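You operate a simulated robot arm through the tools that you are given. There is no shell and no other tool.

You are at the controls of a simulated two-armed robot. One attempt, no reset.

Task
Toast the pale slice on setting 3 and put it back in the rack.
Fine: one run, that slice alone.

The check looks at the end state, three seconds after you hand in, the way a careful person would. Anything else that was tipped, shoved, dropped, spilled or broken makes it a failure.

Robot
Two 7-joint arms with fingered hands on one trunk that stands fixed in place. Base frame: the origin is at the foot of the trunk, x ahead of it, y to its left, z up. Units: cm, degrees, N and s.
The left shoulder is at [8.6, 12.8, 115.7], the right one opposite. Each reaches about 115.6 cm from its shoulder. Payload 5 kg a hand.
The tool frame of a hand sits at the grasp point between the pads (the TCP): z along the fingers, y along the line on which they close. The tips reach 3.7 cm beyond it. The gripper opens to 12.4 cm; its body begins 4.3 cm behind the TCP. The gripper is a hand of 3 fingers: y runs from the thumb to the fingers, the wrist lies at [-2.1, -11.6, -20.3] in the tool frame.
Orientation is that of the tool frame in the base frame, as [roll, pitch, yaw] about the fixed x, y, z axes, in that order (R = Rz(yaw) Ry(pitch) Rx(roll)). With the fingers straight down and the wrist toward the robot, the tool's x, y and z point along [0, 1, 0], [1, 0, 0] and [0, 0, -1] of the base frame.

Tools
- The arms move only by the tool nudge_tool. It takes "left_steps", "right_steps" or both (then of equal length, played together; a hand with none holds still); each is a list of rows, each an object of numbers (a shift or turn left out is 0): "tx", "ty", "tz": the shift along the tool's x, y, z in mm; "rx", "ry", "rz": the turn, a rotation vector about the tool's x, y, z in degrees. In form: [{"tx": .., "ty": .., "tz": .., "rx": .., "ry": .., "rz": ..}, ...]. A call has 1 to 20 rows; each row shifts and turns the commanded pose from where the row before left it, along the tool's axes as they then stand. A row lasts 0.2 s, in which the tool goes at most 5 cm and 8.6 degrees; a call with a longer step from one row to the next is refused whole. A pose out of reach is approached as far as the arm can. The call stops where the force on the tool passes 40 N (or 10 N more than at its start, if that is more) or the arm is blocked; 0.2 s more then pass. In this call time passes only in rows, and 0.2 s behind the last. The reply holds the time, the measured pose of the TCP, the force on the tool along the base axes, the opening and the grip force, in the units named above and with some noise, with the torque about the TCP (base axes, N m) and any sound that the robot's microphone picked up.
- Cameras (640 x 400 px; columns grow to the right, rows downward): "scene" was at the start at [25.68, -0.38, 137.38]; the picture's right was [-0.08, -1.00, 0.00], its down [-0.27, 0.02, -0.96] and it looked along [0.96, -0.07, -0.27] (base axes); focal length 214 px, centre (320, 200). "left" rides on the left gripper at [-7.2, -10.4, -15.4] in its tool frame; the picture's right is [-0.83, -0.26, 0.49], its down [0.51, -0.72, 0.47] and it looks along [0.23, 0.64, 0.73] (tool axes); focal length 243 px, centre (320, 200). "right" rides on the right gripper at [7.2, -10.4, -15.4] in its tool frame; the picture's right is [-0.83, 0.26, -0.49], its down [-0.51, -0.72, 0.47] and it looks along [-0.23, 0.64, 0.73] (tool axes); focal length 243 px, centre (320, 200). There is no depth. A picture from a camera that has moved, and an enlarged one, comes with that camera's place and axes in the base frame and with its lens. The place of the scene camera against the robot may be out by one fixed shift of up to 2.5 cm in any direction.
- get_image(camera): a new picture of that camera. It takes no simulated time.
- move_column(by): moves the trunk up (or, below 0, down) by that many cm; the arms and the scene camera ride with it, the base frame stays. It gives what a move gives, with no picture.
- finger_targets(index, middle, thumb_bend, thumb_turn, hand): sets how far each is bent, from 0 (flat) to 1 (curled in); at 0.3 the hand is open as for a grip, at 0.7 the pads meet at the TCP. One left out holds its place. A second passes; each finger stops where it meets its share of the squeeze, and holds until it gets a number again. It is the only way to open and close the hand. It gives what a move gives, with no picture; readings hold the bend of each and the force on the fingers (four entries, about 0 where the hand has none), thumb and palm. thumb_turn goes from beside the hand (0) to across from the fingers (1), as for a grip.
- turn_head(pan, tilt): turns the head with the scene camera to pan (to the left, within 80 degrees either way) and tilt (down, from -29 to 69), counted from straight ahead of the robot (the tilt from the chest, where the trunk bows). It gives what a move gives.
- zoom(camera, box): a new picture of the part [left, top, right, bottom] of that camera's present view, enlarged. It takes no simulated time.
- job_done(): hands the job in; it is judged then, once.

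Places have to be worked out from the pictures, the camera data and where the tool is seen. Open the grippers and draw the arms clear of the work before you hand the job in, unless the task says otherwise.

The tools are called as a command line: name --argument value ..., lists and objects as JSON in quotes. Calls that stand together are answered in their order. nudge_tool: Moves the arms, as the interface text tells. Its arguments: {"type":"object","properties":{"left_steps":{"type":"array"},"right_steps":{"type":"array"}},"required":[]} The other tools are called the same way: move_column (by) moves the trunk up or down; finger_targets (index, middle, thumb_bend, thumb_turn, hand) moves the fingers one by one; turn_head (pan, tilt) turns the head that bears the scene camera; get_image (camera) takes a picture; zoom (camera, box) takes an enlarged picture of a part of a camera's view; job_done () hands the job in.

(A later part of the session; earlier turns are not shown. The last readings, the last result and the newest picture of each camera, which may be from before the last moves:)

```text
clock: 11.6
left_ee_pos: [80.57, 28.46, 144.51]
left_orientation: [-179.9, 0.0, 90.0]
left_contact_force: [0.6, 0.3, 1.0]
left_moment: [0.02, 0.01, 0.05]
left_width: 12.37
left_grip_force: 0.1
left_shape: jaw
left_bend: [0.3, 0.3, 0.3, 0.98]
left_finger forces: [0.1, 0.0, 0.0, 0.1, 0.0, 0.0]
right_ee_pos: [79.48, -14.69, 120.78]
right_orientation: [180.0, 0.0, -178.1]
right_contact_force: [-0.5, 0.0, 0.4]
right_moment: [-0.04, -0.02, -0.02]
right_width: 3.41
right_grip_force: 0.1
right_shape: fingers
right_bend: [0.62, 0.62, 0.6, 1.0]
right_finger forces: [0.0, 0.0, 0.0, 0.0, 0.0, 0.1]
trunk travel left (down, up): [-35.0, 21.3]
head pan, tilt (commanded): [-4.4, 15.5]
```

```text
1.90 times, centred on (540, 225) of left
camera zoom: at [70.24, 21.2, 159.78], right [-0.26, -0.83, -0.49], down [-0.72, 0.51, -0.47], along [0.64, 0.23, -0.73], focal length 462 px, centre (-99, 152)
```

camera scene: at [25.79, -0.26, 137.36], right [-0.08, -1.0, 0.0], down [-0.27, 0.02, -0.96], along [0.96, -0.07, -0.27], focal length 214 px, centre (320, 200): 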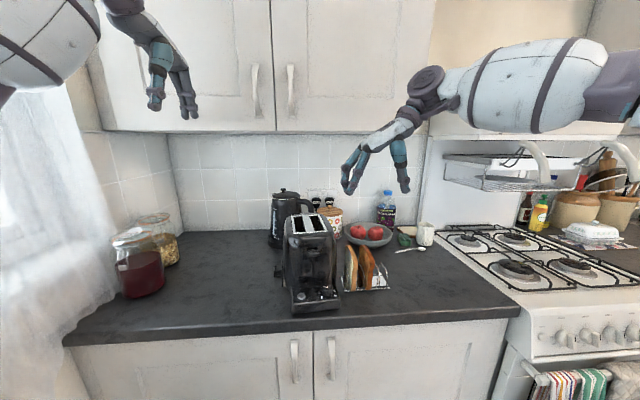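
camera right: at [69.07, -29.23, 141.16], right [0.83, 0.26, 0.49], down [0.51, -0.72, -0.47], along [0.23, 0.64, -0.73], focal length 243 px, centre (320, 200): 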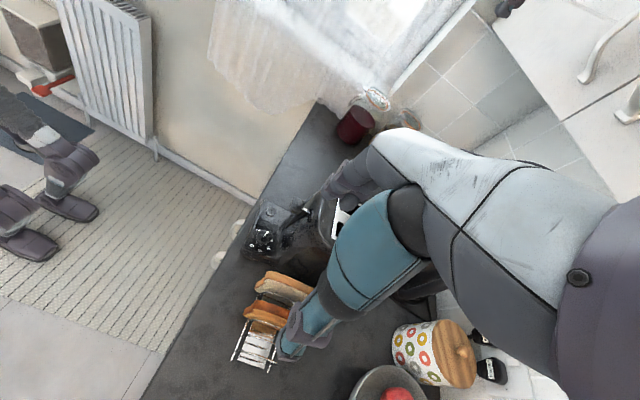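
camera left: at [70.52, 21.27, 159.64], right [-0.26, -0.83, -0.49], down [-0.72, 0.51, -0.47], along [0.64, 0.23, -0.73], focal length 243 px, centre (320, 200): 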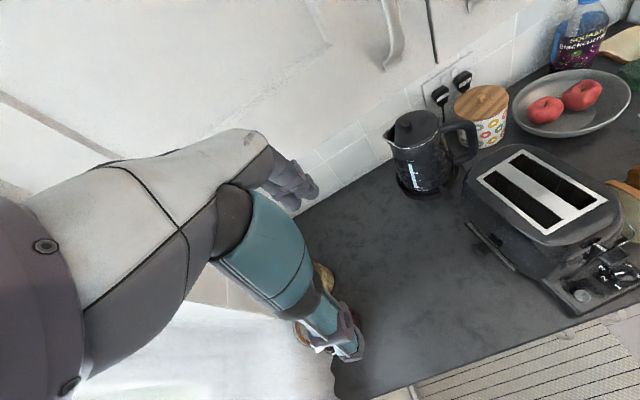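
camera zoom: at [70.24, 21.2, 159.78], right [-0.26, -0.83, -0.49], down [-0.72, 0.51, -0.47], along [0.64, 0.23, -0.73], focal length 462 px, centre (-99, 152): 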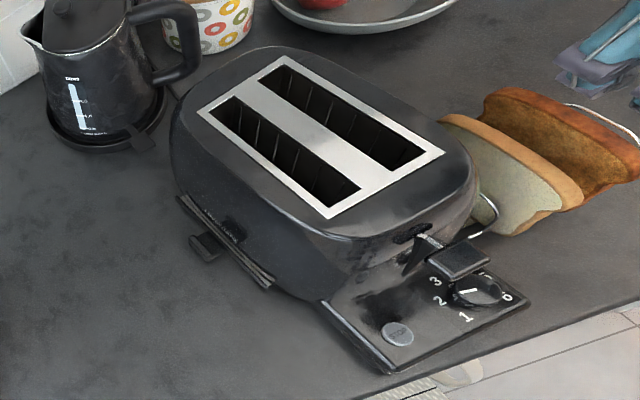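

Everything is unmoved. I rotate the hand back so it closes along the slice's length, and open it wide.

nudge_tool --right_steps '[{"rz": 8.15, "tz": -2}, {"rz": 8.15, "tz": -2}, {"rz": 8.15, "tz": -2}, {"rz": 8.15, "tz": -2}, {"rz": 8.15}, {"rz": 8.15}, {"rz": 8.15}, {"rz": 8.15}, {"rz": 8.15}, {"rz": 8.15}, {"rz": 8.1}]'

finger_targets --hand "right" --index 0.28 --middle 0.28 --thumb_bend 0.28 --thumb_turn 1.0

get_image --camera "right"

zoom --camera "scene" --box '[300, 140, 440, 300]'

zoom --camera "left" --box '[520, 60, 640, 260]'

```text
clock: 14.0
left_ee_pos: [80.87, 28.36, 144.41]
left_orientation: [179.9, 0.0, 90.0]
left_contact_force: [-0.1, -0.6, 0.3]
left_moment: [0.01, 0.03, 0.01]
left_width: 12.37
left_grip_force: 0.0
left_shape: jaw
left_bend: [0.3, 0.3, 0.3, 0.98]
left_finger forces: [0.0, 0.1, 0.0, 0.0, 0.0, 0.1]
right_ee_pos: [79.86, -15.01, 121.3]
right_orientation: [-179.8, 0.0, 92.1]
right_contact_force: [0.4, -0.2, -0.7]
right_moment: [0.02, 0.02, 0.0]
right_width: 3.39
right_grip_force: 0.1
right_shape: fingers
right_bend: [0.62, 0.62, 0.6, 1.0]
right_finger forces: [0.0, 0.1, 0.0, 0.0, 0.1, 0.0]
trunk travel left (down, up): [-35.0, 21.3]
head pan, tilt (commanded): [-4.4, 15.5]
```

```text
clock: 15.0
left_ee_pos: [80.82, 28.37, 144.31]
left_orientation: [-179.9, 0.0, 90.0]
left_contact_force: [-1.0, 0.1, 0.0]
left_moment: [-0.01, 0.0, 0.02]
left_width: 12.36
left_grip_force: 0.0
left_shape: jaw
left_bend: [0.3, 0.3, 0.3, 0.98]
left_finger forces: [0.0, 0.0, 0.1, 0.0, 0.0, 0.0]
right_ee_pos: [79.72, -14.79, 121.25]
right_orientation: [-179.8, 0.0, 92.4]
right_contact_force: [-0.2, -0.7, -0.3]
right_moment: [0.04, -0.01, 0.0]
right_width: 13.42
right_grip_force: 0.0
right_shape: fingers
right_bend: [0.28, 0.28, 0.28, 0.97]
right_finger forces: [0.0, 0.1, 0.1, 0.1, 0.0, 0.0]
trunk travel left (down, up): [-35.0, 21.3]
head pan, tilt (commanded): [-4.4, 15.5]
```

```text
taken
camera right: at [69.14, -8.02, 136.64], right [0.3, -0.82, 0.49], down [-0.7, -0.54, -0.47], along [0.65, -0.21, -0.73], focal length 243 px, centre (320, 200)
```

right: 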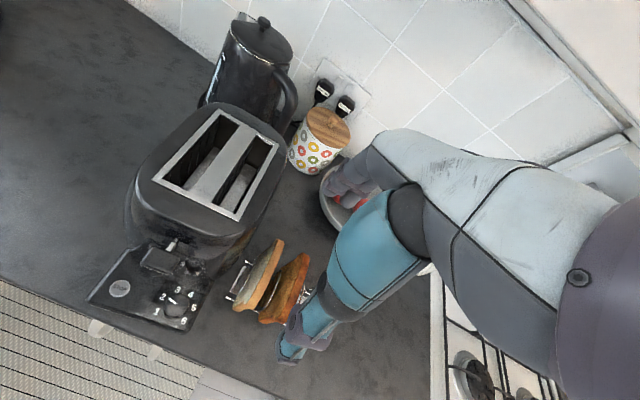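

```text
2.50 times, centred on (370, 220) of scene
camera zoom: at [25.67, -0.36, 137.39], right [-0.08, -1.0, 0.0], down [-0.27, 0.02, -0.96], along [0.96, -0.07, -0.27], focal length 536 px, centre (195, 150)
```

zoom: 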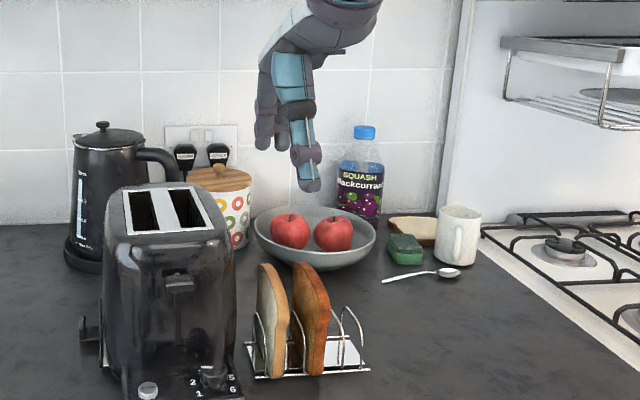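

```text
2.00 times, centred on (580, 160) of left
camera zoom: at [70.37, 21.14, 159.73], right [-0.26, -0.83, -0.49], down [-0.72, 0.51, -0.47], along [0.64, 0.23, -0.73], focal length 485 px, centre (-200, 280)
```

zoom: 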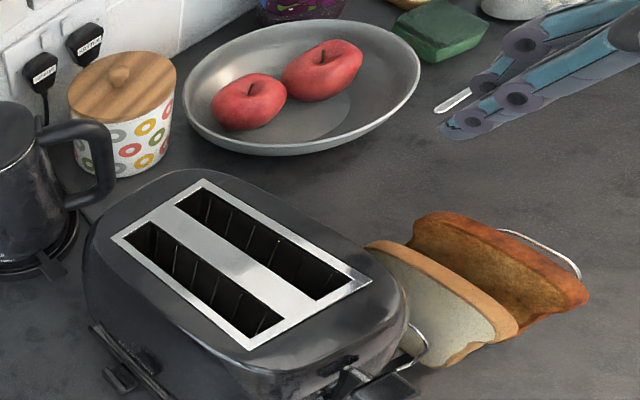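

The hand is turned and wide open (13.4 cm). From this pose the right camera sees slices and slots well; I zoom for measurement.

zoom --camera "right" --box '[215, 225, 325, 335]'

zoom --camera "right" --box '[130, 95, 300, 225]'

zoom --camera "left" --box '[590, 160, 640, 260]'

zoom --camera "scene" --box '[335, 165, 395, 220]'

```text
3.64 times, centred on (270, 280) of right
camera zoom: at [69.14, -8.02, 136.64], right [0.3, -0.82, 0.49], down [-0.7, -0.54, -0.47], along [0.65, -0.21, -0.73], focal length 882 px, centre (502, -91)
```

zoom: 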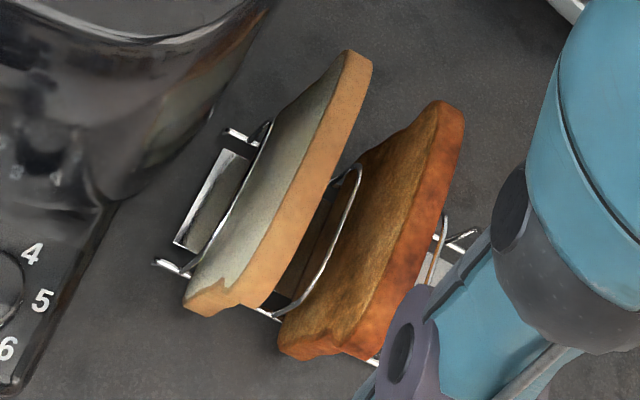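

```text
3.08 times, centred on (215, 160) of right
camera zoom: at [69.14, -8.02, 136.64], right [0.3, -0.82, 0.49], down [-0.7, -0.54, -0.47], along [0.65, -0.21, -0.73], focal length 746 px, centre (643, 323)
```

zoom: 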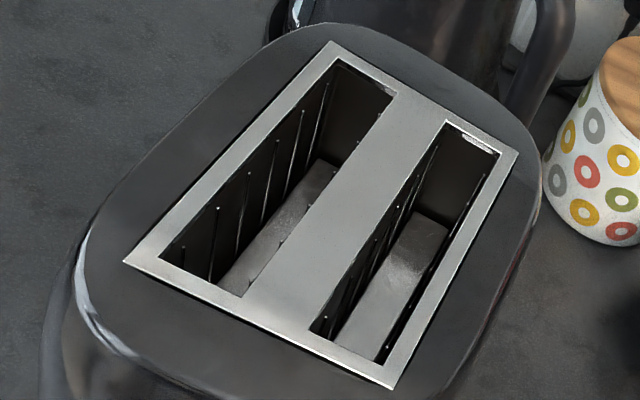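

```text
4.00 times, centred on (615, 210) of left
camera zoom: at [70.37, 21.14, 159.73], right [-0.26, -0.83, -0.49], down [-0.72, 0.51, -0.47], along [0.64, 0.23, -0.73], focal length 970 px, centre (-860, 160)
```

zoom: 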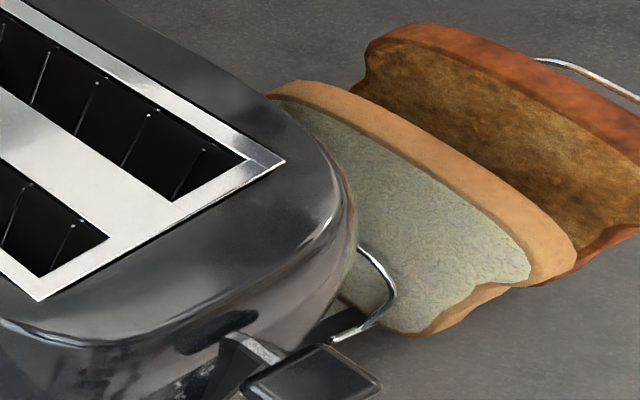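

```text
7.27 times, centred on (365, 192) of scene
camera zoom: at [25.67, -0.36, 137.39], right [-0.08, -1.0, 0.0], down [-0.27, 0.02, -0.96], along [0.96, -0.07, -0.27], focal length 1560 px, centre (-7, 254)
```

zoom: 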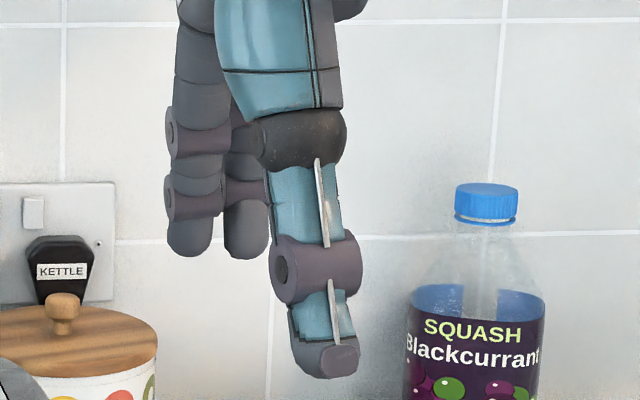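

I check where the thumb really sits in the tool frame, by zooming on it in the right camera's view.

zoom --camera "right" --box '[250, 280, 370, 400]'

zoom --camera "left" --box '[560, 40, 640, 140]'

```text
3.33 times, centred on (310, 340) of right
camera zoom: at [69.14, -8.02, 136.64], right [0.3, -0.82, 0.49], down [-0.7, -0.54, -0.47], along [0.65, -0.21, -0.73], focal length 809 px, centre (353, -267)
```

zoom: 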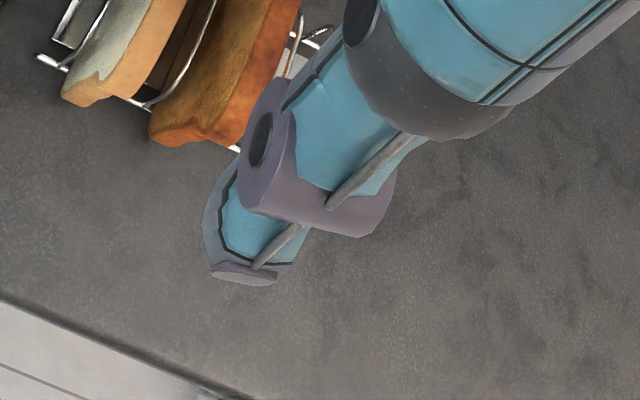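

```text
4.00 times, centred on (600, 90) of left
camera zoom: at [70.37, 21.14, 159.73], right [-0.26, -0.83, -0.49], down [-0.72, 0.51, -0.47], along [0.64, 0.23, -0.73], focal length 970 px, centre (-800, 640)
```

zoom: 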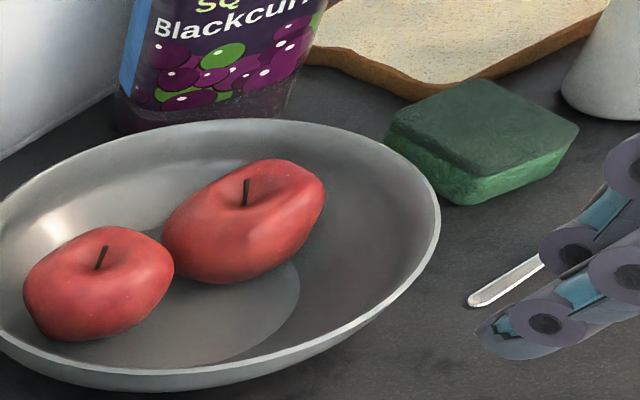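

The thumb/finger midline sits ~0.6 cm to the right of the TCP, so the hand should move ~0.9 cm left. I centre over the slice (TCP ≈ (82.3, -13.9)) and lower to tips ≈ z 108.5, still above everything.

nudge_tool --right_steps '[{"tx": 4, "ty": 13, "rz": -0.5}, {"tx": 4, "ty": 13}, {"tz": 20}, {"tz": 20}, {"tz": 20}, {"tz": 20}, {"tz": 10}]'

zoom --camera "scene" --box '[325, 200, 405, 270]'

zoom --camera "left" --box '[560, 100, 640, 240]'

zoom --camera "right" --box '[200, 200, 360, 400]'

```text
clock: 16.6
left_ee_pos: [80.84, 28.2, 144.37]
left_orientation: [180.0, 0.0, 90.0]
left_contact_force: [-0.2, -0.5, -0.6]
left_moment: [0.02, 0.02, 0.02]
left_width: 12.38
left_grip_force: 0.0
left_shape: jaw
left_bend: [0.3, 0.3, 0.3, 0.98]
left_finger forces: [0.0, 0.0, 0.0, 0.0, 0.0, 0.0]
right_ee_pos: [82.2, -13.98, 112.3]
right_orientation: [-179.8, 0.0, 92.8]
right_contact_force: [-0.3, -0.7, 0.3]
right_moment: [0.0, 0.01, 0.02]
right_width: 13.42
right_grip_force: 0.1
right_shape: fingers
right_bend: [0.28, 0.28, 0.28, 0.97]
right_finger forces: [0.0, 0.0, 0.2, 0.0, 0.1, 0.0]
trunk travel left (down, up): [-35.0, 21.3]
head pan, tilt (commanded): [-4.4, 15.5]
```

```text
5.71 times, centred on (365, 235) of scene
camera zoom: at [25.72, -0.38, 137.38], right [-0.08, -1.0, 0.0], down [-0.27, 0.02, -0.96], along [0.96, -0.07, -0.27], focal length 1226 px, centre (63, 0)
```

zoom: 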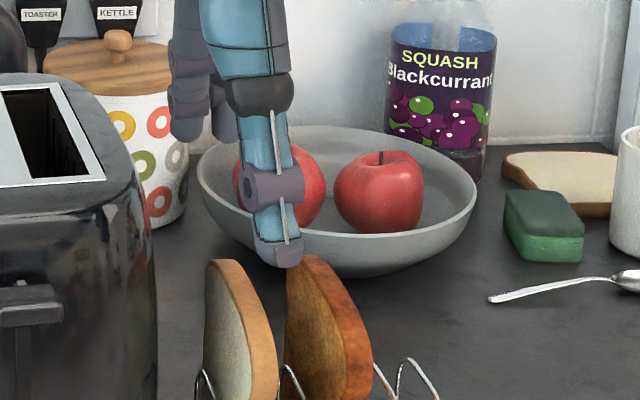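

```text
2.86 times, centred on (600, 170) of left
camera zoom: at [70.43, 21.12, 159.7], right [-0.26, -0.83, -0.49], down [-0.72, 0.51, -0.47], along [0.64, 0.23, -0.73], focal length 693 px, centre (-480, 286)
```

zoom: 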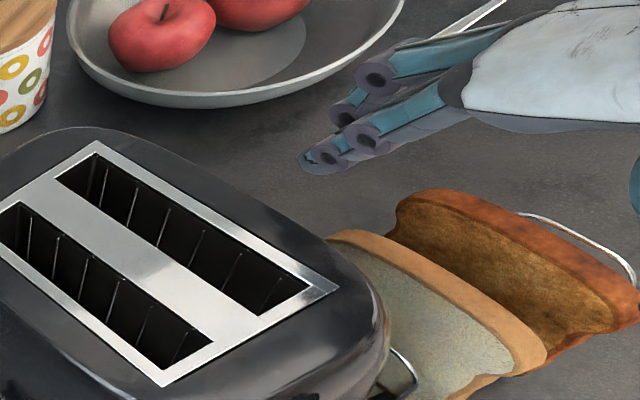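

```text
2.00 times, centred on (280, 300) of right
camera zoom: at [71.69, -7.23, 127.63], right [0.3, -0.82, 0.49], down [-0.7, -0.54, -0.47], along [0.65, -0.2, -0.73], focal length 485 px, centre (400, 0)
```

zoom: 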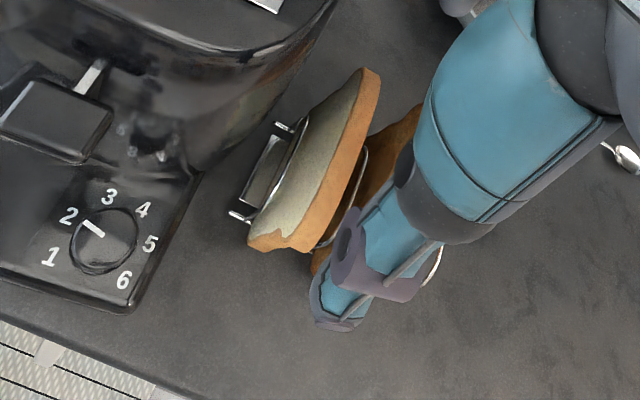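

Thumb, slice and fingers now line up in the scene view, and the dial clearly points at 2. I lower 5 cm with the hand open and check the contact readings.

nudge_tool --right_steps '[{"tz": 12}, {"tz": 12}, {"tz": 10}, {"tz": 8}, {"tz": 8}]'

zoom --camera "scene" --box '[325, 225, 405, 295]'

zoom --camera "left" --box '[560, 100, 640, 240]'

zoom --camera "right" --box '[200, 200, 360, 400]'

```text
clock: 17.8
left_ee_pos: [80.83, 28.36, 144.31]
left_orientation: [-180.0, -0.1, 90.1]
left_contact_force: [0.7, -0.3, 0.5]
left_moment: [0.02, -0.01, 0.0]
left_width: 12.37
left_grip_force: 0.0
left_shape: jaw
left_bend: [0.3, 0.3, 0.3, 0.98]
left_finger forces: [0.1, 0.1, 0.0, 0.0, 0.0, 0.0]
right_ee_pos: [82.26, -14.05, 107.3]
right_orientation: [-179.8, -0.1, 92.8]
right_contact_force: [-0.1, 0.1, -0.7]
right_moment: [-0.01, -0.02, -0.04]
right_width: 13.42
right_grip_force: 0.1
right_shape: fingers
right_bend: [0.28, 0.28, 0.28, 0.97]
right_finger forces: [0.0, 0.0, 0.0, 0.0, 0.1, 0.0]
trunk travel left (down, up): [-35.0, 21.3]
head pan, tilt (commanded): [-4.4, 15.5]
```

```text
5.71 times, centred on (365, 260) of scene
camera zoom: at [25.71, -0.38, 137.38], right [-0.08, -1.0, 0.0], down [-0.27, 0.02, -0.96], along [0.96, -0.07, -0.27], focal length 1226 px, centre (63, -143)
```

zoom: 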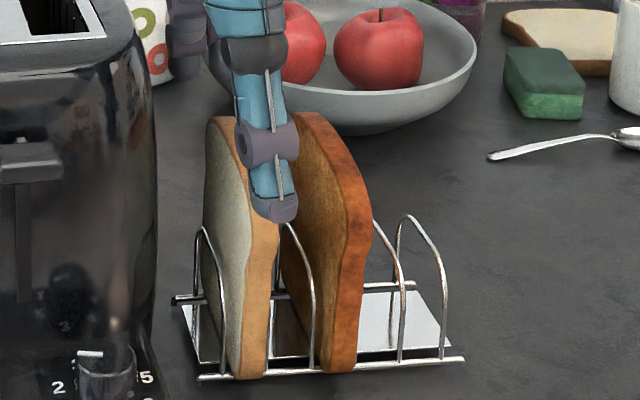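

```text
2.86 times, centred on (600, 170) of left
camera zoom: at [70.42, 21.12, 159.7], right [-0.26, -0.83, -0.49], down [-0.72, 0.51, -0.47], along [0.64, 0.23, -0.73], focal length 693 px, centre (-480, 286)
```

zoom: 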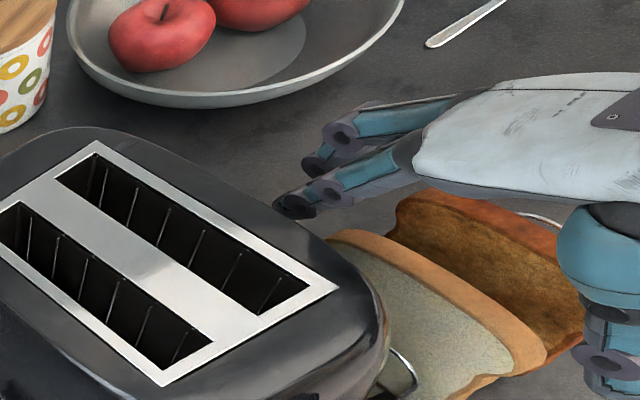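

```text
2.00 times, centred on (280, 300) of right
camera zoom: at [71.64, -7.22, 122.69], right [0.3, -0.82, 0.49], down [-0.7, -0.54, -0.47], along [0.65, -0.2, -0.73], focal length 485 px, centre (400, 0)
```

zoom: 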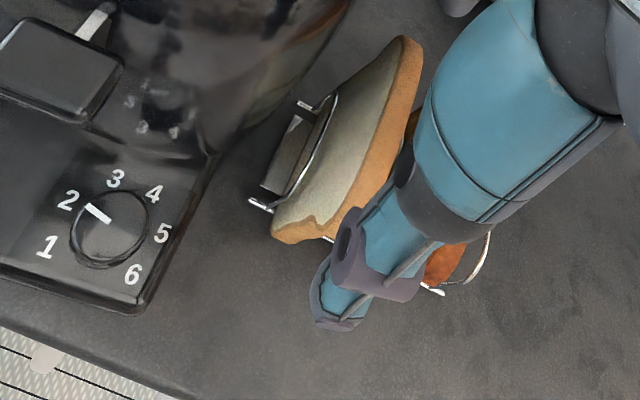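

Still no contact; thumb is in front of and fingers behind the slice. I lower the last 3.2 cm so the pads sit at the slice's crown lobes.

nudge_tool --right_steps '[{"tz": 8}, {"tz": 8}, {"tz": 8}, {"tz": 8}]'

zoom --camera "scene" --box '[325, 225, 405, 295]'

zoom --camera "left" --box '[560, 120, 640, 260]'

zoom --camera "right" --box '[200, 200, 360, 400]'

```text
clock: 18.8
left_ee_pos: [80.94, 28.25, 144.29]
left_orientation: [-180.0, 0.0, 90.0]
left_contact_force: [-0.6, -0.1, -0.3]
left_moment: [-0.03, 0.01, 0.01]
left_width: 12.36
left_grip_force: 0.0
left_shape: jaw
left_bend: [0.3, 0.3, 0.3, 0.98]
left_finger forces: [0.0, 0.1, 0.1, 0.0, 0.0, 0.1]
right_ee_pos: [82.31, -13.89, 103.96]
right_orientation: [-179.8, 0.0, 92.8]
right_contact_force: [0.5, 0.3, -1.1]
right_moment: [-0.02, 0.02, 0.01]
right_width: 13.43
right_grip_force: 0.1
right_shape: fingers
right_bend: [0.28, 0.28, 0.28, 0.97]
right_finger forces: [0.1, 0.0, 0.0, 0.0, 0.0, 0.1]
trunk travel left (down, up): [-35.0, 21.3]
head pan, tilt (commanded): [-4.4, 15.5]
```

```text
5.71 times, centred on (365, 260) of scene
camera zoom: at [25.73, -0.39, 137.37], right [-0.08, -1.0, 0.0], down [-0.27, 0.02, -0.96], along [0.96, -0.07, -0.27], focal length 1226 px, centre (63, -143)
```

zoom: 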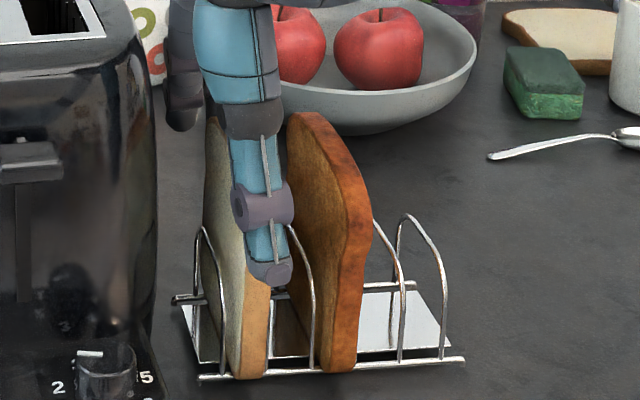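

```text
2.86 times, centred on (600, 190) of left
camera zoom: at [70.44, 21.11, 159.69], right [-0.26, -0.83, -0.49], down [-0.72, 0.51, -0.47], along [0.64, 0.23, -0.73], focal length 693 px, centre (-480, 229)
```

zoom: 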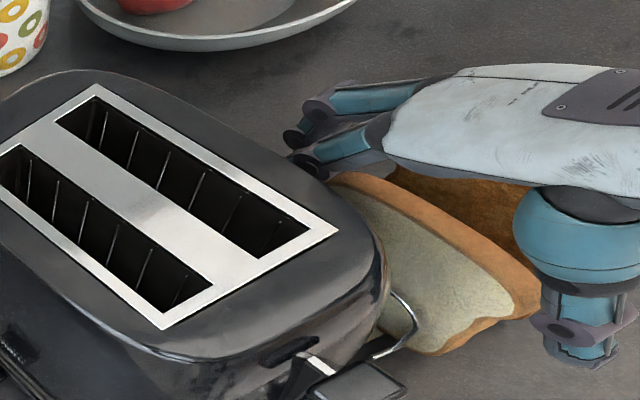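

```text
2.00 times, centred on (280, 300) of right
camera zoom: at [71.71, -7.17, 119.33], right [0.3, -0.82, 0.49], down [-0.7, -0.54, -0.47], along [0.65, -0.2, -0.73], focal length 485 px, centre (400, 0)
```

zoom: 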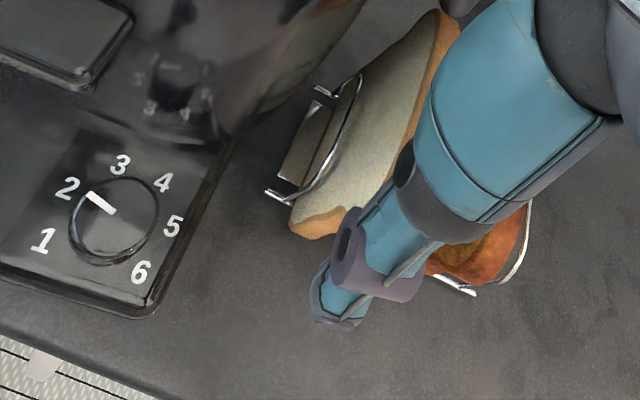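

The pads straddle the slice ends with no contact. I close gently in stages, first to about 10.6 cm.

finger_targets --hand "right" --index 0.35 --middle 0.35 --thumb_bend 0.35

zoom --camera "scene" --box '[325, 225, 405, 295]'

zoom --camera "right" --box '[200, 200, 360, 400]'

zoom --camera "left" --box '[560, 120, 640, 260]'

```text
clock: 19.8
left_ee_pos: [80.84, 28.26, 144.32]
left_orientation: [-179.9, 0.0, 90.0]
left_contact_force: [0.1, 0.9, -0.2]
left_moment: [-0.03, 0.0, -0.05]
left_width: 12.36
left_grip_force: 0.1
left_shape: jaw
left_bend: [0.3, 0.3, 0.3, 0.98]
left_finger forces: [0.0, 0.0, 0.1, 0.1, 0.0, 0.0]
right_ee_pos: [82.24, -13.94, 104.07]
right_orientation: [-179.8, 0.1, 92.8]
right_contact_force: [0.5, -0.6, -0.5]
right_moment: [0.0, 0.0, -0.01]
right_width: 11.44
right_grip_force: 0.4
right_shape: fingers
right_bend: [0.35, 0.35, 0.35, 0.98]
right_finger forces: [0.0, 0.2, 0.0, 0.1, 0.1, 0.1]
trunk travel left (down, up): [-35.0, 21.3]
head pan, tilt (commanded): [-4.4, 15.5]
```

```text
5.71 times, centred on (365, 260) of scene
camera zoom: at [25.68, -0.38, 137.38], right [-0.08, -1.0, 0.0], down [-0.27, 0.02, -0.96], along [0.96, -0.07, -0.27], focal length 1226 px, centre (63, -143)
```

zoom: 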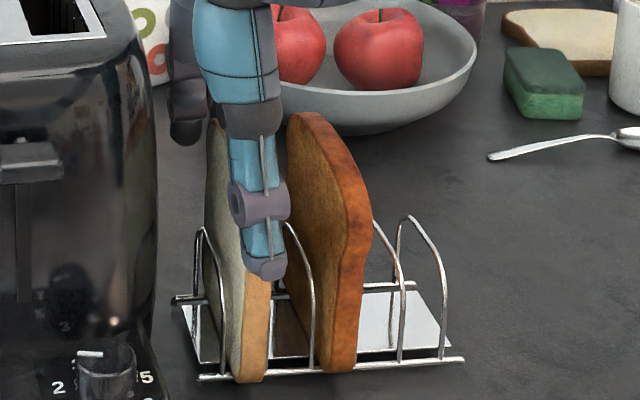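

```text
2.00 times, centred on (280, 300) of right
camera zoom: at [71.66, -7.16, 119.38], right [0.3, -0.82, 0.49], down [-0.7, -0.54, -0.47], along [0.65, -0.2, -0.73], focal length 485 px, centre (400, 0)
```

zoom: 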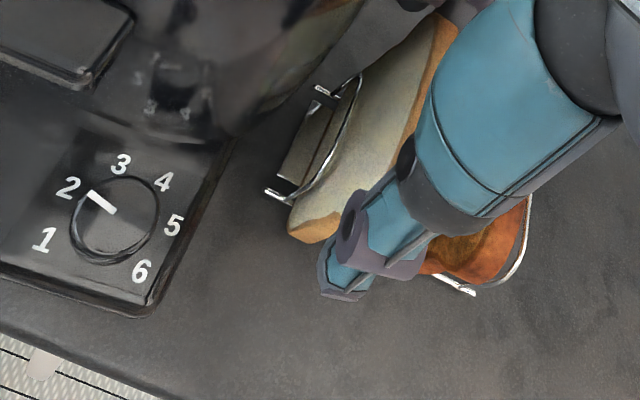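

```text
2.86 times, centred on (600, 190) of left
camera zoom: at [70.39, 21.12, 159.72], right [-0.26, -0.83, -0.49], down [-0.72, 0.51, -0.47], along [0.64, 0.23, -0.73], focal length 693 px, centre (-480, 229)
```

zoom: 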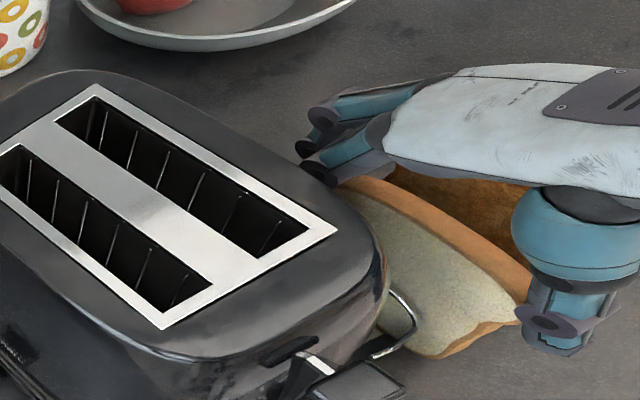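

The middle finger just touches (0.2–0.4 N) at 11.4 cm. I close on, letting each finger stop at its squeeze.

finger_targets --hand "right" --index 0.42 --middle 0.4 --thumb_bend 0.42

zoom --camera "scene" --box '[325, 225, 405, 295]'

zoom --camera "right" --box '[200, 200, 360, 400]'

zoom --camera "left" --box '[560, 120, 640, 260]'

```text
clock: 20.8
left_ee_pos: [80.71, 28.42, 144.37]
left_orientation: [-180.0, 0.0, 90.0]
left_contact_force: [-0.4, 0.5, -0.6]
left_moment: [0.0, -0.03, 0.04]
left_width: 12.37
left_grip_force: 0.0
left_shape: jaw
left_bend: [0.3, 0.3, 0.3, 0.98]
left_finger forces: [0.0, 0.0, 0.0, 0.1, 0.1, 0.0]
right_ee_pos: [82.31, -13.86, 104.08]
right_orientation: [-179.9, 0.0, 92.8]
right_contact_force: [-0.1, -0.2, 2.0]
right_moment: [0.0, -0.1, 0.01]
right_width: 9.71
right_grip_force: 6.1
right_shape: fingers
right_bend: [0.41, 0.39, 0.4, 0.99]
right_finger forces: [5.1, 4.6, 0.0, 0.1, 2.0, 0.0]
trunk travel left (down, up): [-35.0, 21.3]
head pan, tilt (commanded): [-4.4, 15.5]
```

```text
5.71 times, centred on (365, 260) of scene
camera zoom: at [25.66, -0.37, 137.39], right [-0.08, -1.0, 0.0], down [-0.27, 0.02, -0.96], along [0.96, -0.07, -0.27], focal length 1226 px, centre (63, -143)
```

zoom: 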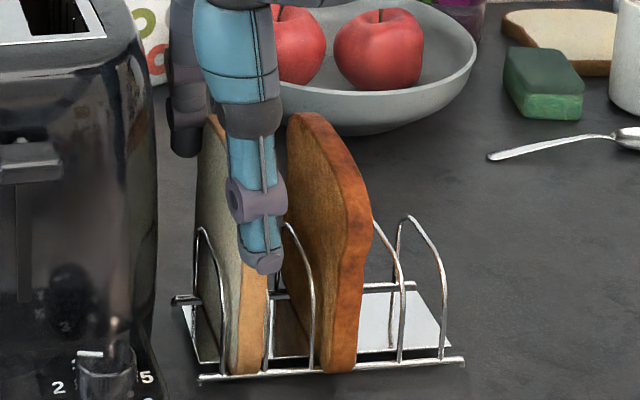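

```text
2.00 times, centred on (280, 300) of right
camera zoom: at [71.64, -7.15, 119.4], right [0.3, -0.82, 0.49], down [-0.7, -0.54, -0.47], along [0.65, -0.2, -0.73], focal length 485 px, centre (400, 0)
```

zoom: 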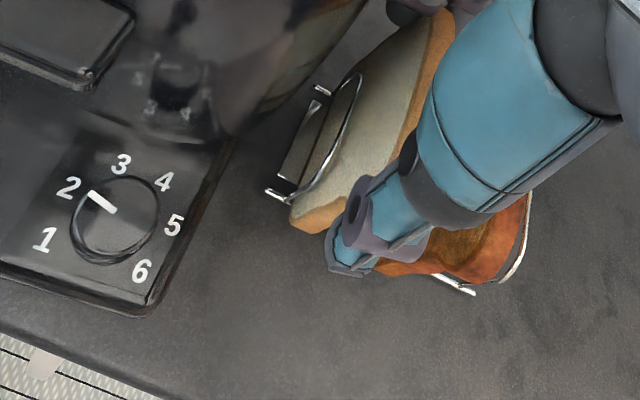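

```text
2.86 times, centred on (600, 190) of left
camera zoom: at [70.36, 21.13, 159.73], right [-0.26, -0.83, -0.49], down [-0.72, 0.51, -0.47], along [0.64, 0.23, -0.73], focal length 693 px, centre (-480, 229)
```

zoom: 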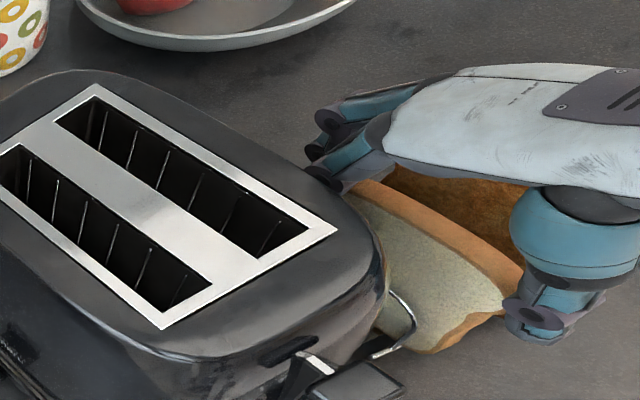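

Gripping with about 6 N; the thumb carries less than the fingers, so I press the thumb a little more before lifting.

finger_targets --hand "right" --index 0.45 --middle 0.45 --thumb_bend 0.47

zoom --camera "scene" --box '[325, 225, 405, 295]'

```text
clock: 21.8
left_ee_pos: [80.82, 28.42, 144.36]
left_orientation: [-179.9, 0.0, 90.0]
left_contact_force: [-0.2, -0.1, -0.7]
left_moment: [0.0, 0.0, 0.0]
left_width: 12.36
left_grip_force: 0.2
left_shape: jaw
left_bend: [0.3, 0.3, 0.3, 0.98]
left_finger forces: [0.0, 0.1, 0.1, 0.0, 0.0, 0.0]
right_ee_pos: [82.27, -13.96, 104.01]
right_orientation: [-179.9, 0.0, 92.8]
right_contact_force: [-0.6, 0.5, 2.1]
right_moment: [-0.01, -0.02, 0.0]
right_width: 9.48
right_grip_force: 8.7
right_shape: fingers
right_bend: [0.42, 0.43, 0.42, 0.99]
right_finger forces: [5.7, 5.3, 0.1, 0.0, 7.1, 0.0]
trunk travel left (down, up): [-35.0, 21.3]
head pan, tilt (commanded): [-4.4, 15.5]
```

```text
5.71 times, centred on (365, 260) of scene
camera zoom: at [25.64, -0.37, 137.39], right [-0.08, -1.0, 0.0], down [-0.27, 0.02, -0.96], along [0.96, -0.07, -0.27], focal length 1226 px, centre (63, -143)
```

zoom: 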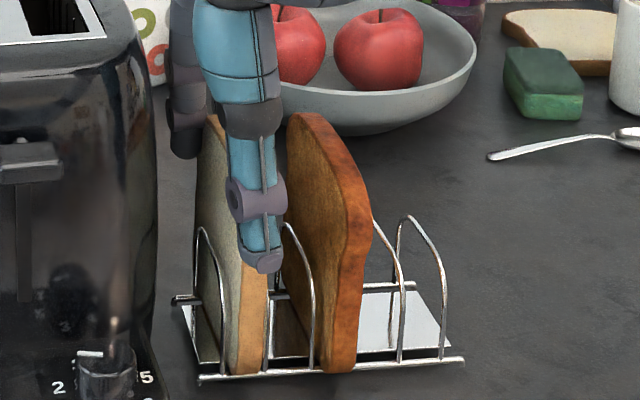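

The squeeze is now balanced (fingers 5.7/5.3 N, thumb 7.1 N). I lift slowly by 3 cm and check that only the slice comes along.

nudge_tool --right_steps '[{"tz": -5}, {"tz": -8}, {"tz": -8}, {"tz": -9}]'

zoom --camera "scene" --box '[325, 205, 405, 295]'

zoom --camera "right" --box '[200, 200, 360, 400]'

```text
clock: 22.8
left_ee_pos: [80.88, 28.37, 144.44]
left_orientation: [179.9, 0.0, 89.9]
left_contact_force: [0.8, 0.1, -0.1]
left_moment: [0.04, -0.03, 0.03]
left_width: 12.37
left_grip_force: 0.1
left_shape: jaw
left_bend: [0.3, 0.3, 0.3, 0.98]
left_finger forces: [0.1, 0.0, 0.0, 0.0, 0.0, 0.1]
right_ee_pos: [82.28, -13.93, 107.08]
right_orientation: [-179.8, -0.1, 92.8]
right_contact_force: [0.0, -0.2, -1.1]
right_moment: [-0.03, -0.04, 0.0]
right_width: 9.46
right_grip_force: 8.5
right_shape: fingers
right_bend: [0.42, 0.43, 0.42, 0.99]
right_finger forces: [5.4, 5.4, 0.0, 0.1, 6.5, 0.0]
trunk travel left (down, up): [-35.0, 21.3]
head pan, tilt (commanded): [-4.4, 15.5]
```

```text
4.44 times, centred on (365, 250) of scene
camera zoom: at [25.64, -0.36, 137.39], right [-0.08, -1.0, 0.0], down [-0.27, 0.02, -0.96], along [0.96, -0.07, -0.27], focal length 953 px, centre (120, -22)
```

zoom: 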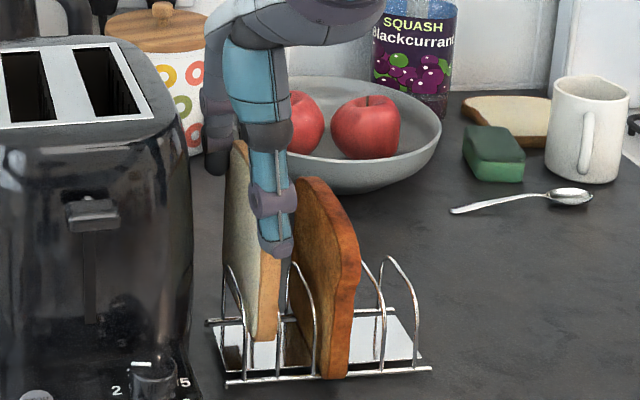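

```text
2.00 times, centred on (280, 300) of right
camera zoom: at [71.57, -7.14, 122.42], right [0.3, -0.82, 0.49], down [-0.7, -0.54, -0.47], along [0.65, -0.2, -0.73], focal length 485 px, centre (400, 0)
```

zoom: 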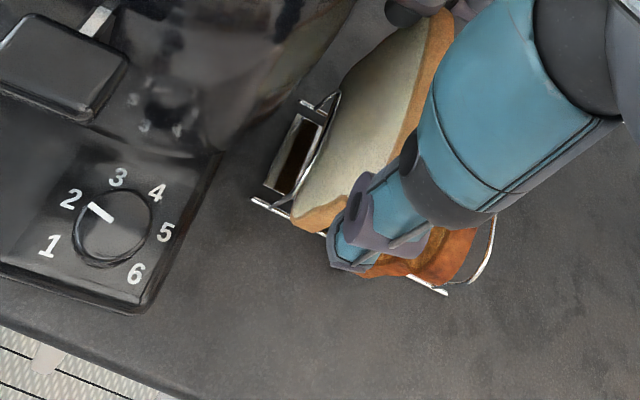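

The pale slice rises alone and the rack stays put. I lift on straight up to TCP z≈123 so its bottom clears the toaster top.

nudge_tool --right_steps '[{"tz": -12}, {"tz": -20}, {"tz": -20}, {"tz": -20}, {"tz": -20}, {"tz": -20}, {"tz": -20}, {"tz": -18}, {"tz": -10}]'

get_image --camera "scene"

zoom --camera "scene" --box '[270, 140, 430, 300]'

zoom --camera "right" --box '[100, 80, 360, 340]'

zoom --camera "left" --box '[460, 60, 640, 260]'

```text
clock: 24.8
left_ee_pos: [80.9, 28.4, 144.43]
left_orientation: [-179.9, -0.1, 89.9]
left_contact_force: [0.6, -1.0, 0.1]
left_moment: [-0.02, -0.04, 0.04]
left_width: 12.38
left_grip_force: 0.0
left_shape: jaw
left_bend: [0.3, 0.3, 0.3, 0.98]
left_finger forces: [0.1, 0.0, 0.0, 0.1, 0.0, 0.0]
right_ee_pos: [82.35, -13.73, 123.11]
right_orientation: [-179.9, 0.0, 92.9]
right_contact_force: [-0.7, 0.5, 0.3]
right_moment: [-0.03, 0.0, 0.01]
right_width: 9.45
right_grip_force: 8.1
right_shape: fingers
right_bend: [0.42, 0.43, 0.42, 0.99]
right_finger forces: [5.3, 5.2, 0.0, 0.1, 6.3, 0.1]
trunk travel left (down, up): [-35.0, 21.3]
head pan, tilt (commanded): [-4.4, 15.5]
```

```text
taken
camera scene: at [25.68, -0.37, 137.38], right [-0.08, -1.0, 0.0], down [-0.27, 0.02, -0.96], along [0.96, -0.07, -0.27], focal length 214 px, centre (320, 200)
```

scene: 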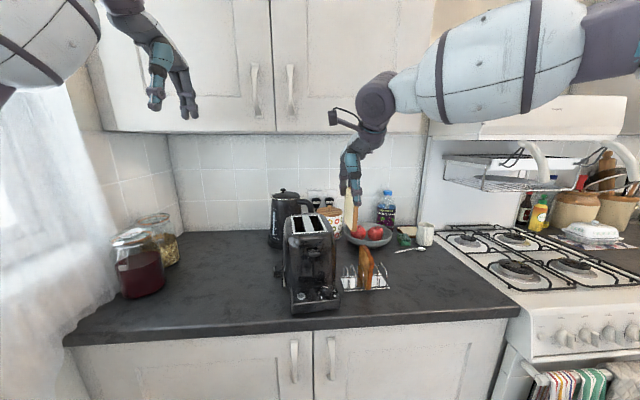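

```text
2.50 times, centred on (350, 220) of scene
camera zoom: at [25.68, -0.37, 137.38], right [-0.08, -1.0, 0.0], down [-0.27, 0.02, -0.96], along [0.96, -0.07, -0.27], focal length 536 px, centre (245, 150)
```

zoom: 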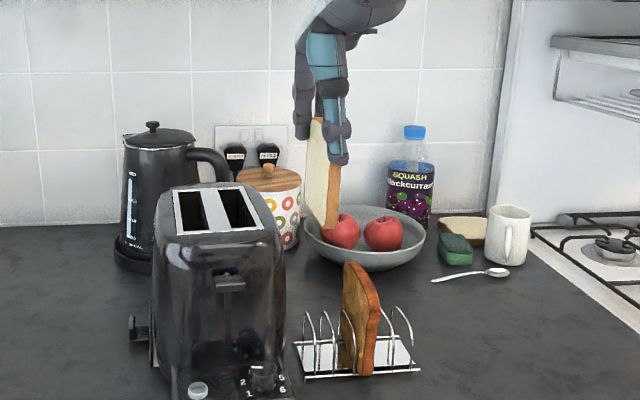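

```text
1.54 times, centred on (230, 210) of right
camera zoom: at [71.71, -7.06, 138.42], right [0.3, -0.82, 0.49], down [-0.7, -0.54, -0.47], along [0.65, -0.2, -0.73], focal length 373 px, centre (458, 185)
```

zoom: 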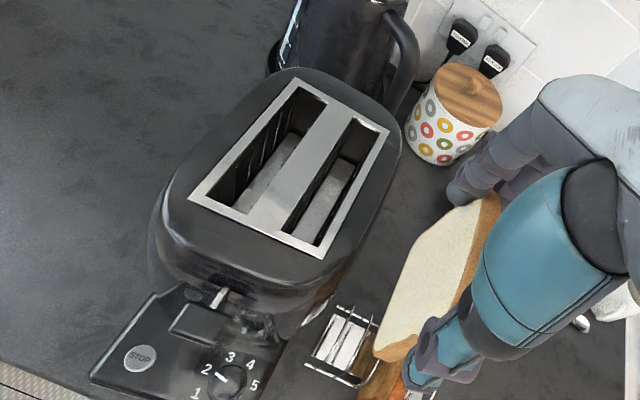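

```text
2.00 times, centred on (550, 160) of left
camera zoom: at [70.38, 21.13, 159.72], right [-0.26, -0.83, -0.49], down [-0.72, 0.51, -0.47], along [0.64, 0.23, -0.73], focal length 485 px, centre (-140, 280)
```

zoom: 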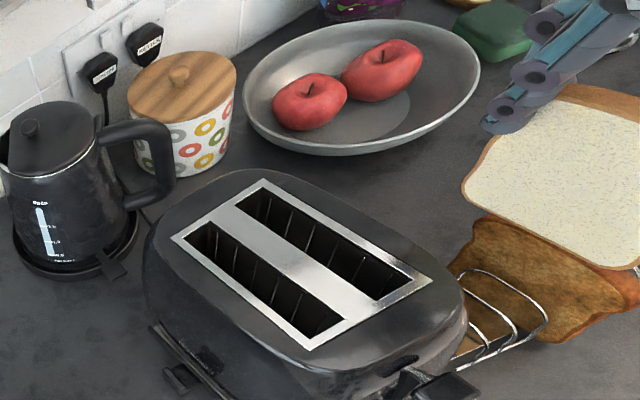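

The slice is held squarely and the brown one stands undisturbed. The right slot measures centre ≈ (90.0, -4.6), yaw ≈ 5°, about 2.8 cm wide; I carry the slice there at height and turn to match.

nudge_tool --right_steps '[{"tx": 10, "ty": 8, "rz": -1.2}, {"tx": 17, "ty": 14, "rz": -1.2}, {"tx": 20, "ty": 18}, {"tx": 20, "ty": 18}, {"tx": 17, "ty": 14}, {"tx": 10, "ty": 9}]'

zoom --camera "scene" --box '[270, 170, 370, 260]'

zoom --camera "right" --box '[150, 150, 360, 360]'

zoom --camera "left" --box '[420, 60, 640, 260]'

```text
clock: 26.2
left_ee_pos: [80.95, 28.42, 144.29]
left_orientation: [-179.8, -0.1, 89.9]
left_contact_force: [0.8, -1.2, -0.7]
left_moment: [0.03, 0.05, 0.04]
left_width: 12.37
left_grip_force: 0.1
left_shape: jaw
left_bend: [0.3, 0.3, 0.3, 0.98]
left_finger forces: [0.0, 0.0, 0.0, 0.0, 0.0, 0.1]
right_ee_pos: [86.49, -9.06, 123.05]
right_orientation: [-179.8, 0.0, 95.1]
right_contact_force: [-0.3, 0.3, -0.2]
right_moment: [0.01, 0.01, 0.02]
right_width: 9.36
right_grip_force: 7.8
right_shape: fingers
right_bend: [0.42, 0.43, 0.43, 0.99]
right_finger forces: [4.7, 4.8, 0.0, 0.1, 5.7, 0.0]
right hand out of reach, approached as far as the arm can: row 4, 5, 6
trunk travel left (down, up): [-35.0, 21.3]
head pan, tilt (commanded): [-4.4, 15.5]
```

```text
4.44 times, centred on (320, 215) of scene
camera zoom: at [25.81, -0.39, 137.36], right [-0.08, -1.0, 0.0], down [-0.27, 0.02, -0.96], along [0.96, -0.07, -0.27], focal length 953 px, centre (320, 133)
```

zoom: 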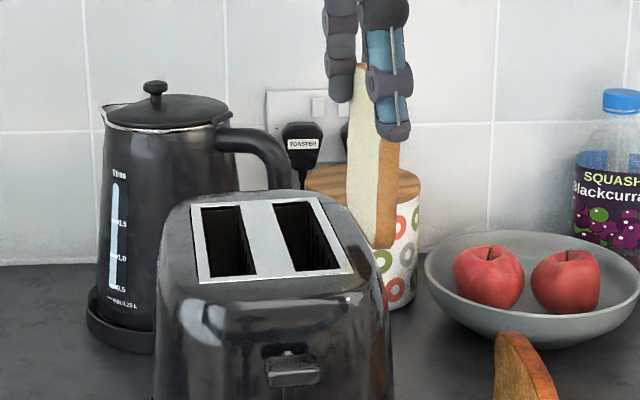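

```text
1.90 times, centred on (255, 255) of right
camera zoom: at [75.7, -2.6, 138.41], right [0.34, -0.8, 0.49], down [-0.68, -0.57, -0.47], along [0.66, -0.17, -0.73], focal length 462 px, centre (444, 95)
```

zoom: 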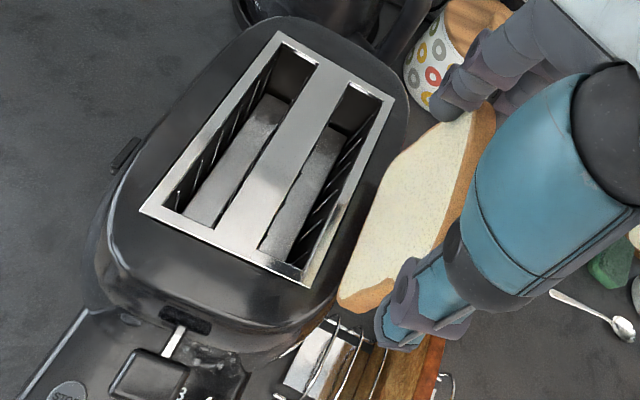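

```text
2.00 times, centred on (530, 160) of left
camera zoom: at [70.55, 21.11, 159.64], right [-0.26, -0.83, -0.49], down [-0.72, 0.51, -0.47], along [0.64, 0.23, -0.73], focal length 485 px, centre (-100, 280)
```

zoom: 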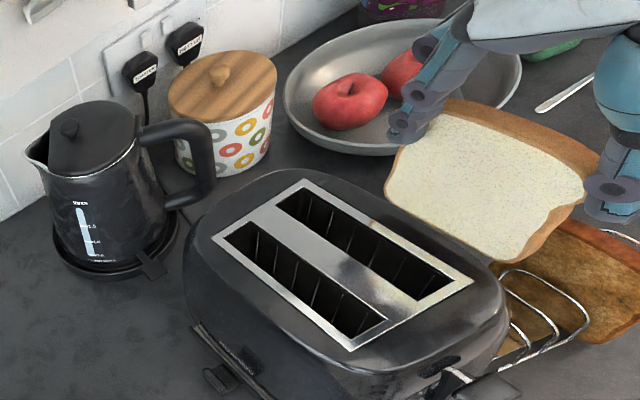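

The arm stopped short at (86.5, -9.1): "out of reach" – likely a joint limit, not distance. I test with a small move back/up to see where the commanded pose stands.

nudge_tool --right_steps '[{"tz": -2}]'

```text
clock: 26.6
left_ee_pos: [80.83, 28.33, 144.44]
left_orientation: [180.0, 0.0, 89.9]
left_contact_force: [0.1, -0.2, 0.6]
left_moment: [-0.03, 0.01, 0.01]
left_width: 12.36
left_grip_force: 0.2
left_shape: jaw
left_bend: [0.3, 0.3, 0.3, 0.98]
left_finger forces: [0.0, 0.0, 0.1, 0.0, 0.0, 0.0]
right_ee_pos: [86.53, -8.87, 123.44]
right_orientation: [180.0, 0.1, 95.2]
right_contact_force: [0.6, 0.3, -0.5]
right_moment: [0.02, 0.01, -0.02]
right_width: 9.34
right_grip_force: 7.3
right_shape: fingers
right_bend: [0.42, 0.43, 0.43, 0.99]
right_finger forces: [4.7, 4.7, 0.0, 0.1, 5.6, 0.0]
trunk travel left (down, up): [-35.0, 21.3]
head pan, tilt (commanded): [-4.4, 15.5]
```

The command was clamped to the reached pose. I probe which direction is limited: first +y (tool x) by 2 cm.

nudge_tool --right_steps '[{"tx": 10}, {"tx": 10}]'

```text
clock: 27.2
left_ee_pos: [80.74, 28.27, 144.39]
left_orientation: [-180.0, 0.0, 90.0]
left_contact_force: [0.5, 0.0, -0.5]
left_moment: [0.03, 0.01, 0.02]
left_width: 12.41
left_grip_force: 0.0
left_shape: jaw
left_bend: [0.3, 0.3, 0.3, 0.98]
left_finger forces: [0.1, 0.1, 0.1, 0.0, 0.1, 0.1]
right_ee_pos: [86.49, -8.87, 123.29]
right_orientation: [-179.9, 0.0, 95.2]
right_contact_force: [0.0, 0.6, -0.3]
right_moment: [0.02, 0.0, 0.03]
right_width: 9.31
right_grip_force: 7.4
right_shape: fingers
right_bend: [0.42, 0.43, 0.43, 0.99]
right_finger forces: [4.7, 4.7, 0.0, 0.0, 5.6, 0.0]
right hand out of reach, approached as far as the arm can: row 1, 2
trunk travel left (down, up): [-35.0, 21.3]
head pan, tilt (commanded): [-4.4, 15.5]
```

+y is blocked here. I probe +x (tool y) by 1 cm, and then a yaw change, to see which joint limit it is.

nudge_tool --right_steps '[{"ty": 10}]'

nudge_tool --right_steps '[{"rz": 3}, {"rz": 3}]'

nudge_tool --right_steps '[{"tx": 10}, {"tx": 10}]'

```text
clock: 27.6
left_ee_pos: [80.86, 28.24, 144.38]
left_orientation: [-180.0, 0.0, 90.1]
left_contact_force: [-0.4, -0.1, -0.5]
left_moment: [0.02, -0.01, -0.03]
left_width: 12.38
left_grip_force: 0.0
left_shape: jaw
left_bend: [0.3, 0.3, 0.3, 0.98]
left_finger forces: [0.1, 0.0, 0.0, 0.0, 0.1, 0.0]
right_ee_pos: [86.45, -8.87, 123.32]
right_orientation: [-179.9, 0.0, 95.1]
right_contact_force: [-0.5, 0.1, -1.4]
right_moment: [0.01, 0.01, 0.0]
right_width: 9.33
right_grip_force: 7.4
right_shape: fingers
right_bend: [0.42, 0.43, 0.43, 0.99]
right_finger forces: [4.7, 4.7, 0.1, 0.0, 5.6, 0.0]
right hand out of reach, approached as far as the arm can: row 1
trunk travel left (down, up): [-35.0, 21.3]
head pan, tilt (commanded): [-4.4, 15.5]
```

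```text
clock: 28.2
left_ee_pos: [80.76, 28.38, 144.45]
left_orientation: [180.0, 0.0, 90.0]
left_contact_force: [-0.1, 0.3, 0.4]
left_moment: [0.0, 0.0, 0.0]
left_width: 12.34
left_grip_force: 0.0
left_shape: jaw
left_bend: [0.3, 0.3, 0.3, 0.98]
left_finger forces: [0.0, 0.0, 0.0, 0.0, 0.0, 0.0]
right_ee_pos: [86.55, -10.1, 123.42]
right_orientation: [-179.8, -0.1, 89.1]
right_contact_force: [-0.2, 0.7, -0.7]
right_moment: [0.01, -0.05, 0.01]
right_width: 9.34
right_grip_force: 7.6
right_shape: fingers
right_bend: [0.42, 0.43, 0.43, 0.99]
right_finger forces: [4.7, 4.6, 0.1, 0.0, 5.7, 0.0]
right hand out of reach, approached as far as the arm can: row 1, 2
trunk travel left (down, up): [-35.0, 21.3]
head pan, tilt (commanded): [-4.4, 15.5]
```

```text
clock: 28.8
left_ee_pos: [80.75, 28.4, 144.39]
left_orientation: [-180.0, 0.0, 90.0]
left_contact_force: [-1.3, -0.4, -0.1]
left_moment: [-0.02, 0.03, 0.03]
left_width: 12.39
left_grip_force: 0.1
left_shape: jaw
left_bend: [0.3, 0.3, 0.3, 0.98]
left_finger forces: [0.1, 0.1, 0.0, 0.0, 0.1, 0.0]
right_ee_pos: [86.59, -10.15, 123.42]
right_orientation: [-179.8, 0.0, 89.2]
right_contact_force: [-0.6, -0.5, -0.6]
right_moment: [0.03, 0.02, -0.01]
right_width: 9.33
right_grip_force: 7.4
right_shape: fingers
right_bend: [0.42, 0.43, 0.43, 0.99]
right_finger forces: [4.6, 4.7, 0.0, 0.1, 5.6, 0.0]
right hand out of reach, approached as far as the arm can: row 1, 2
trunk travel left (down, up): [-35.0, 21.3]
head pan, tilt (commanded): [-4.4, 15.5]
```

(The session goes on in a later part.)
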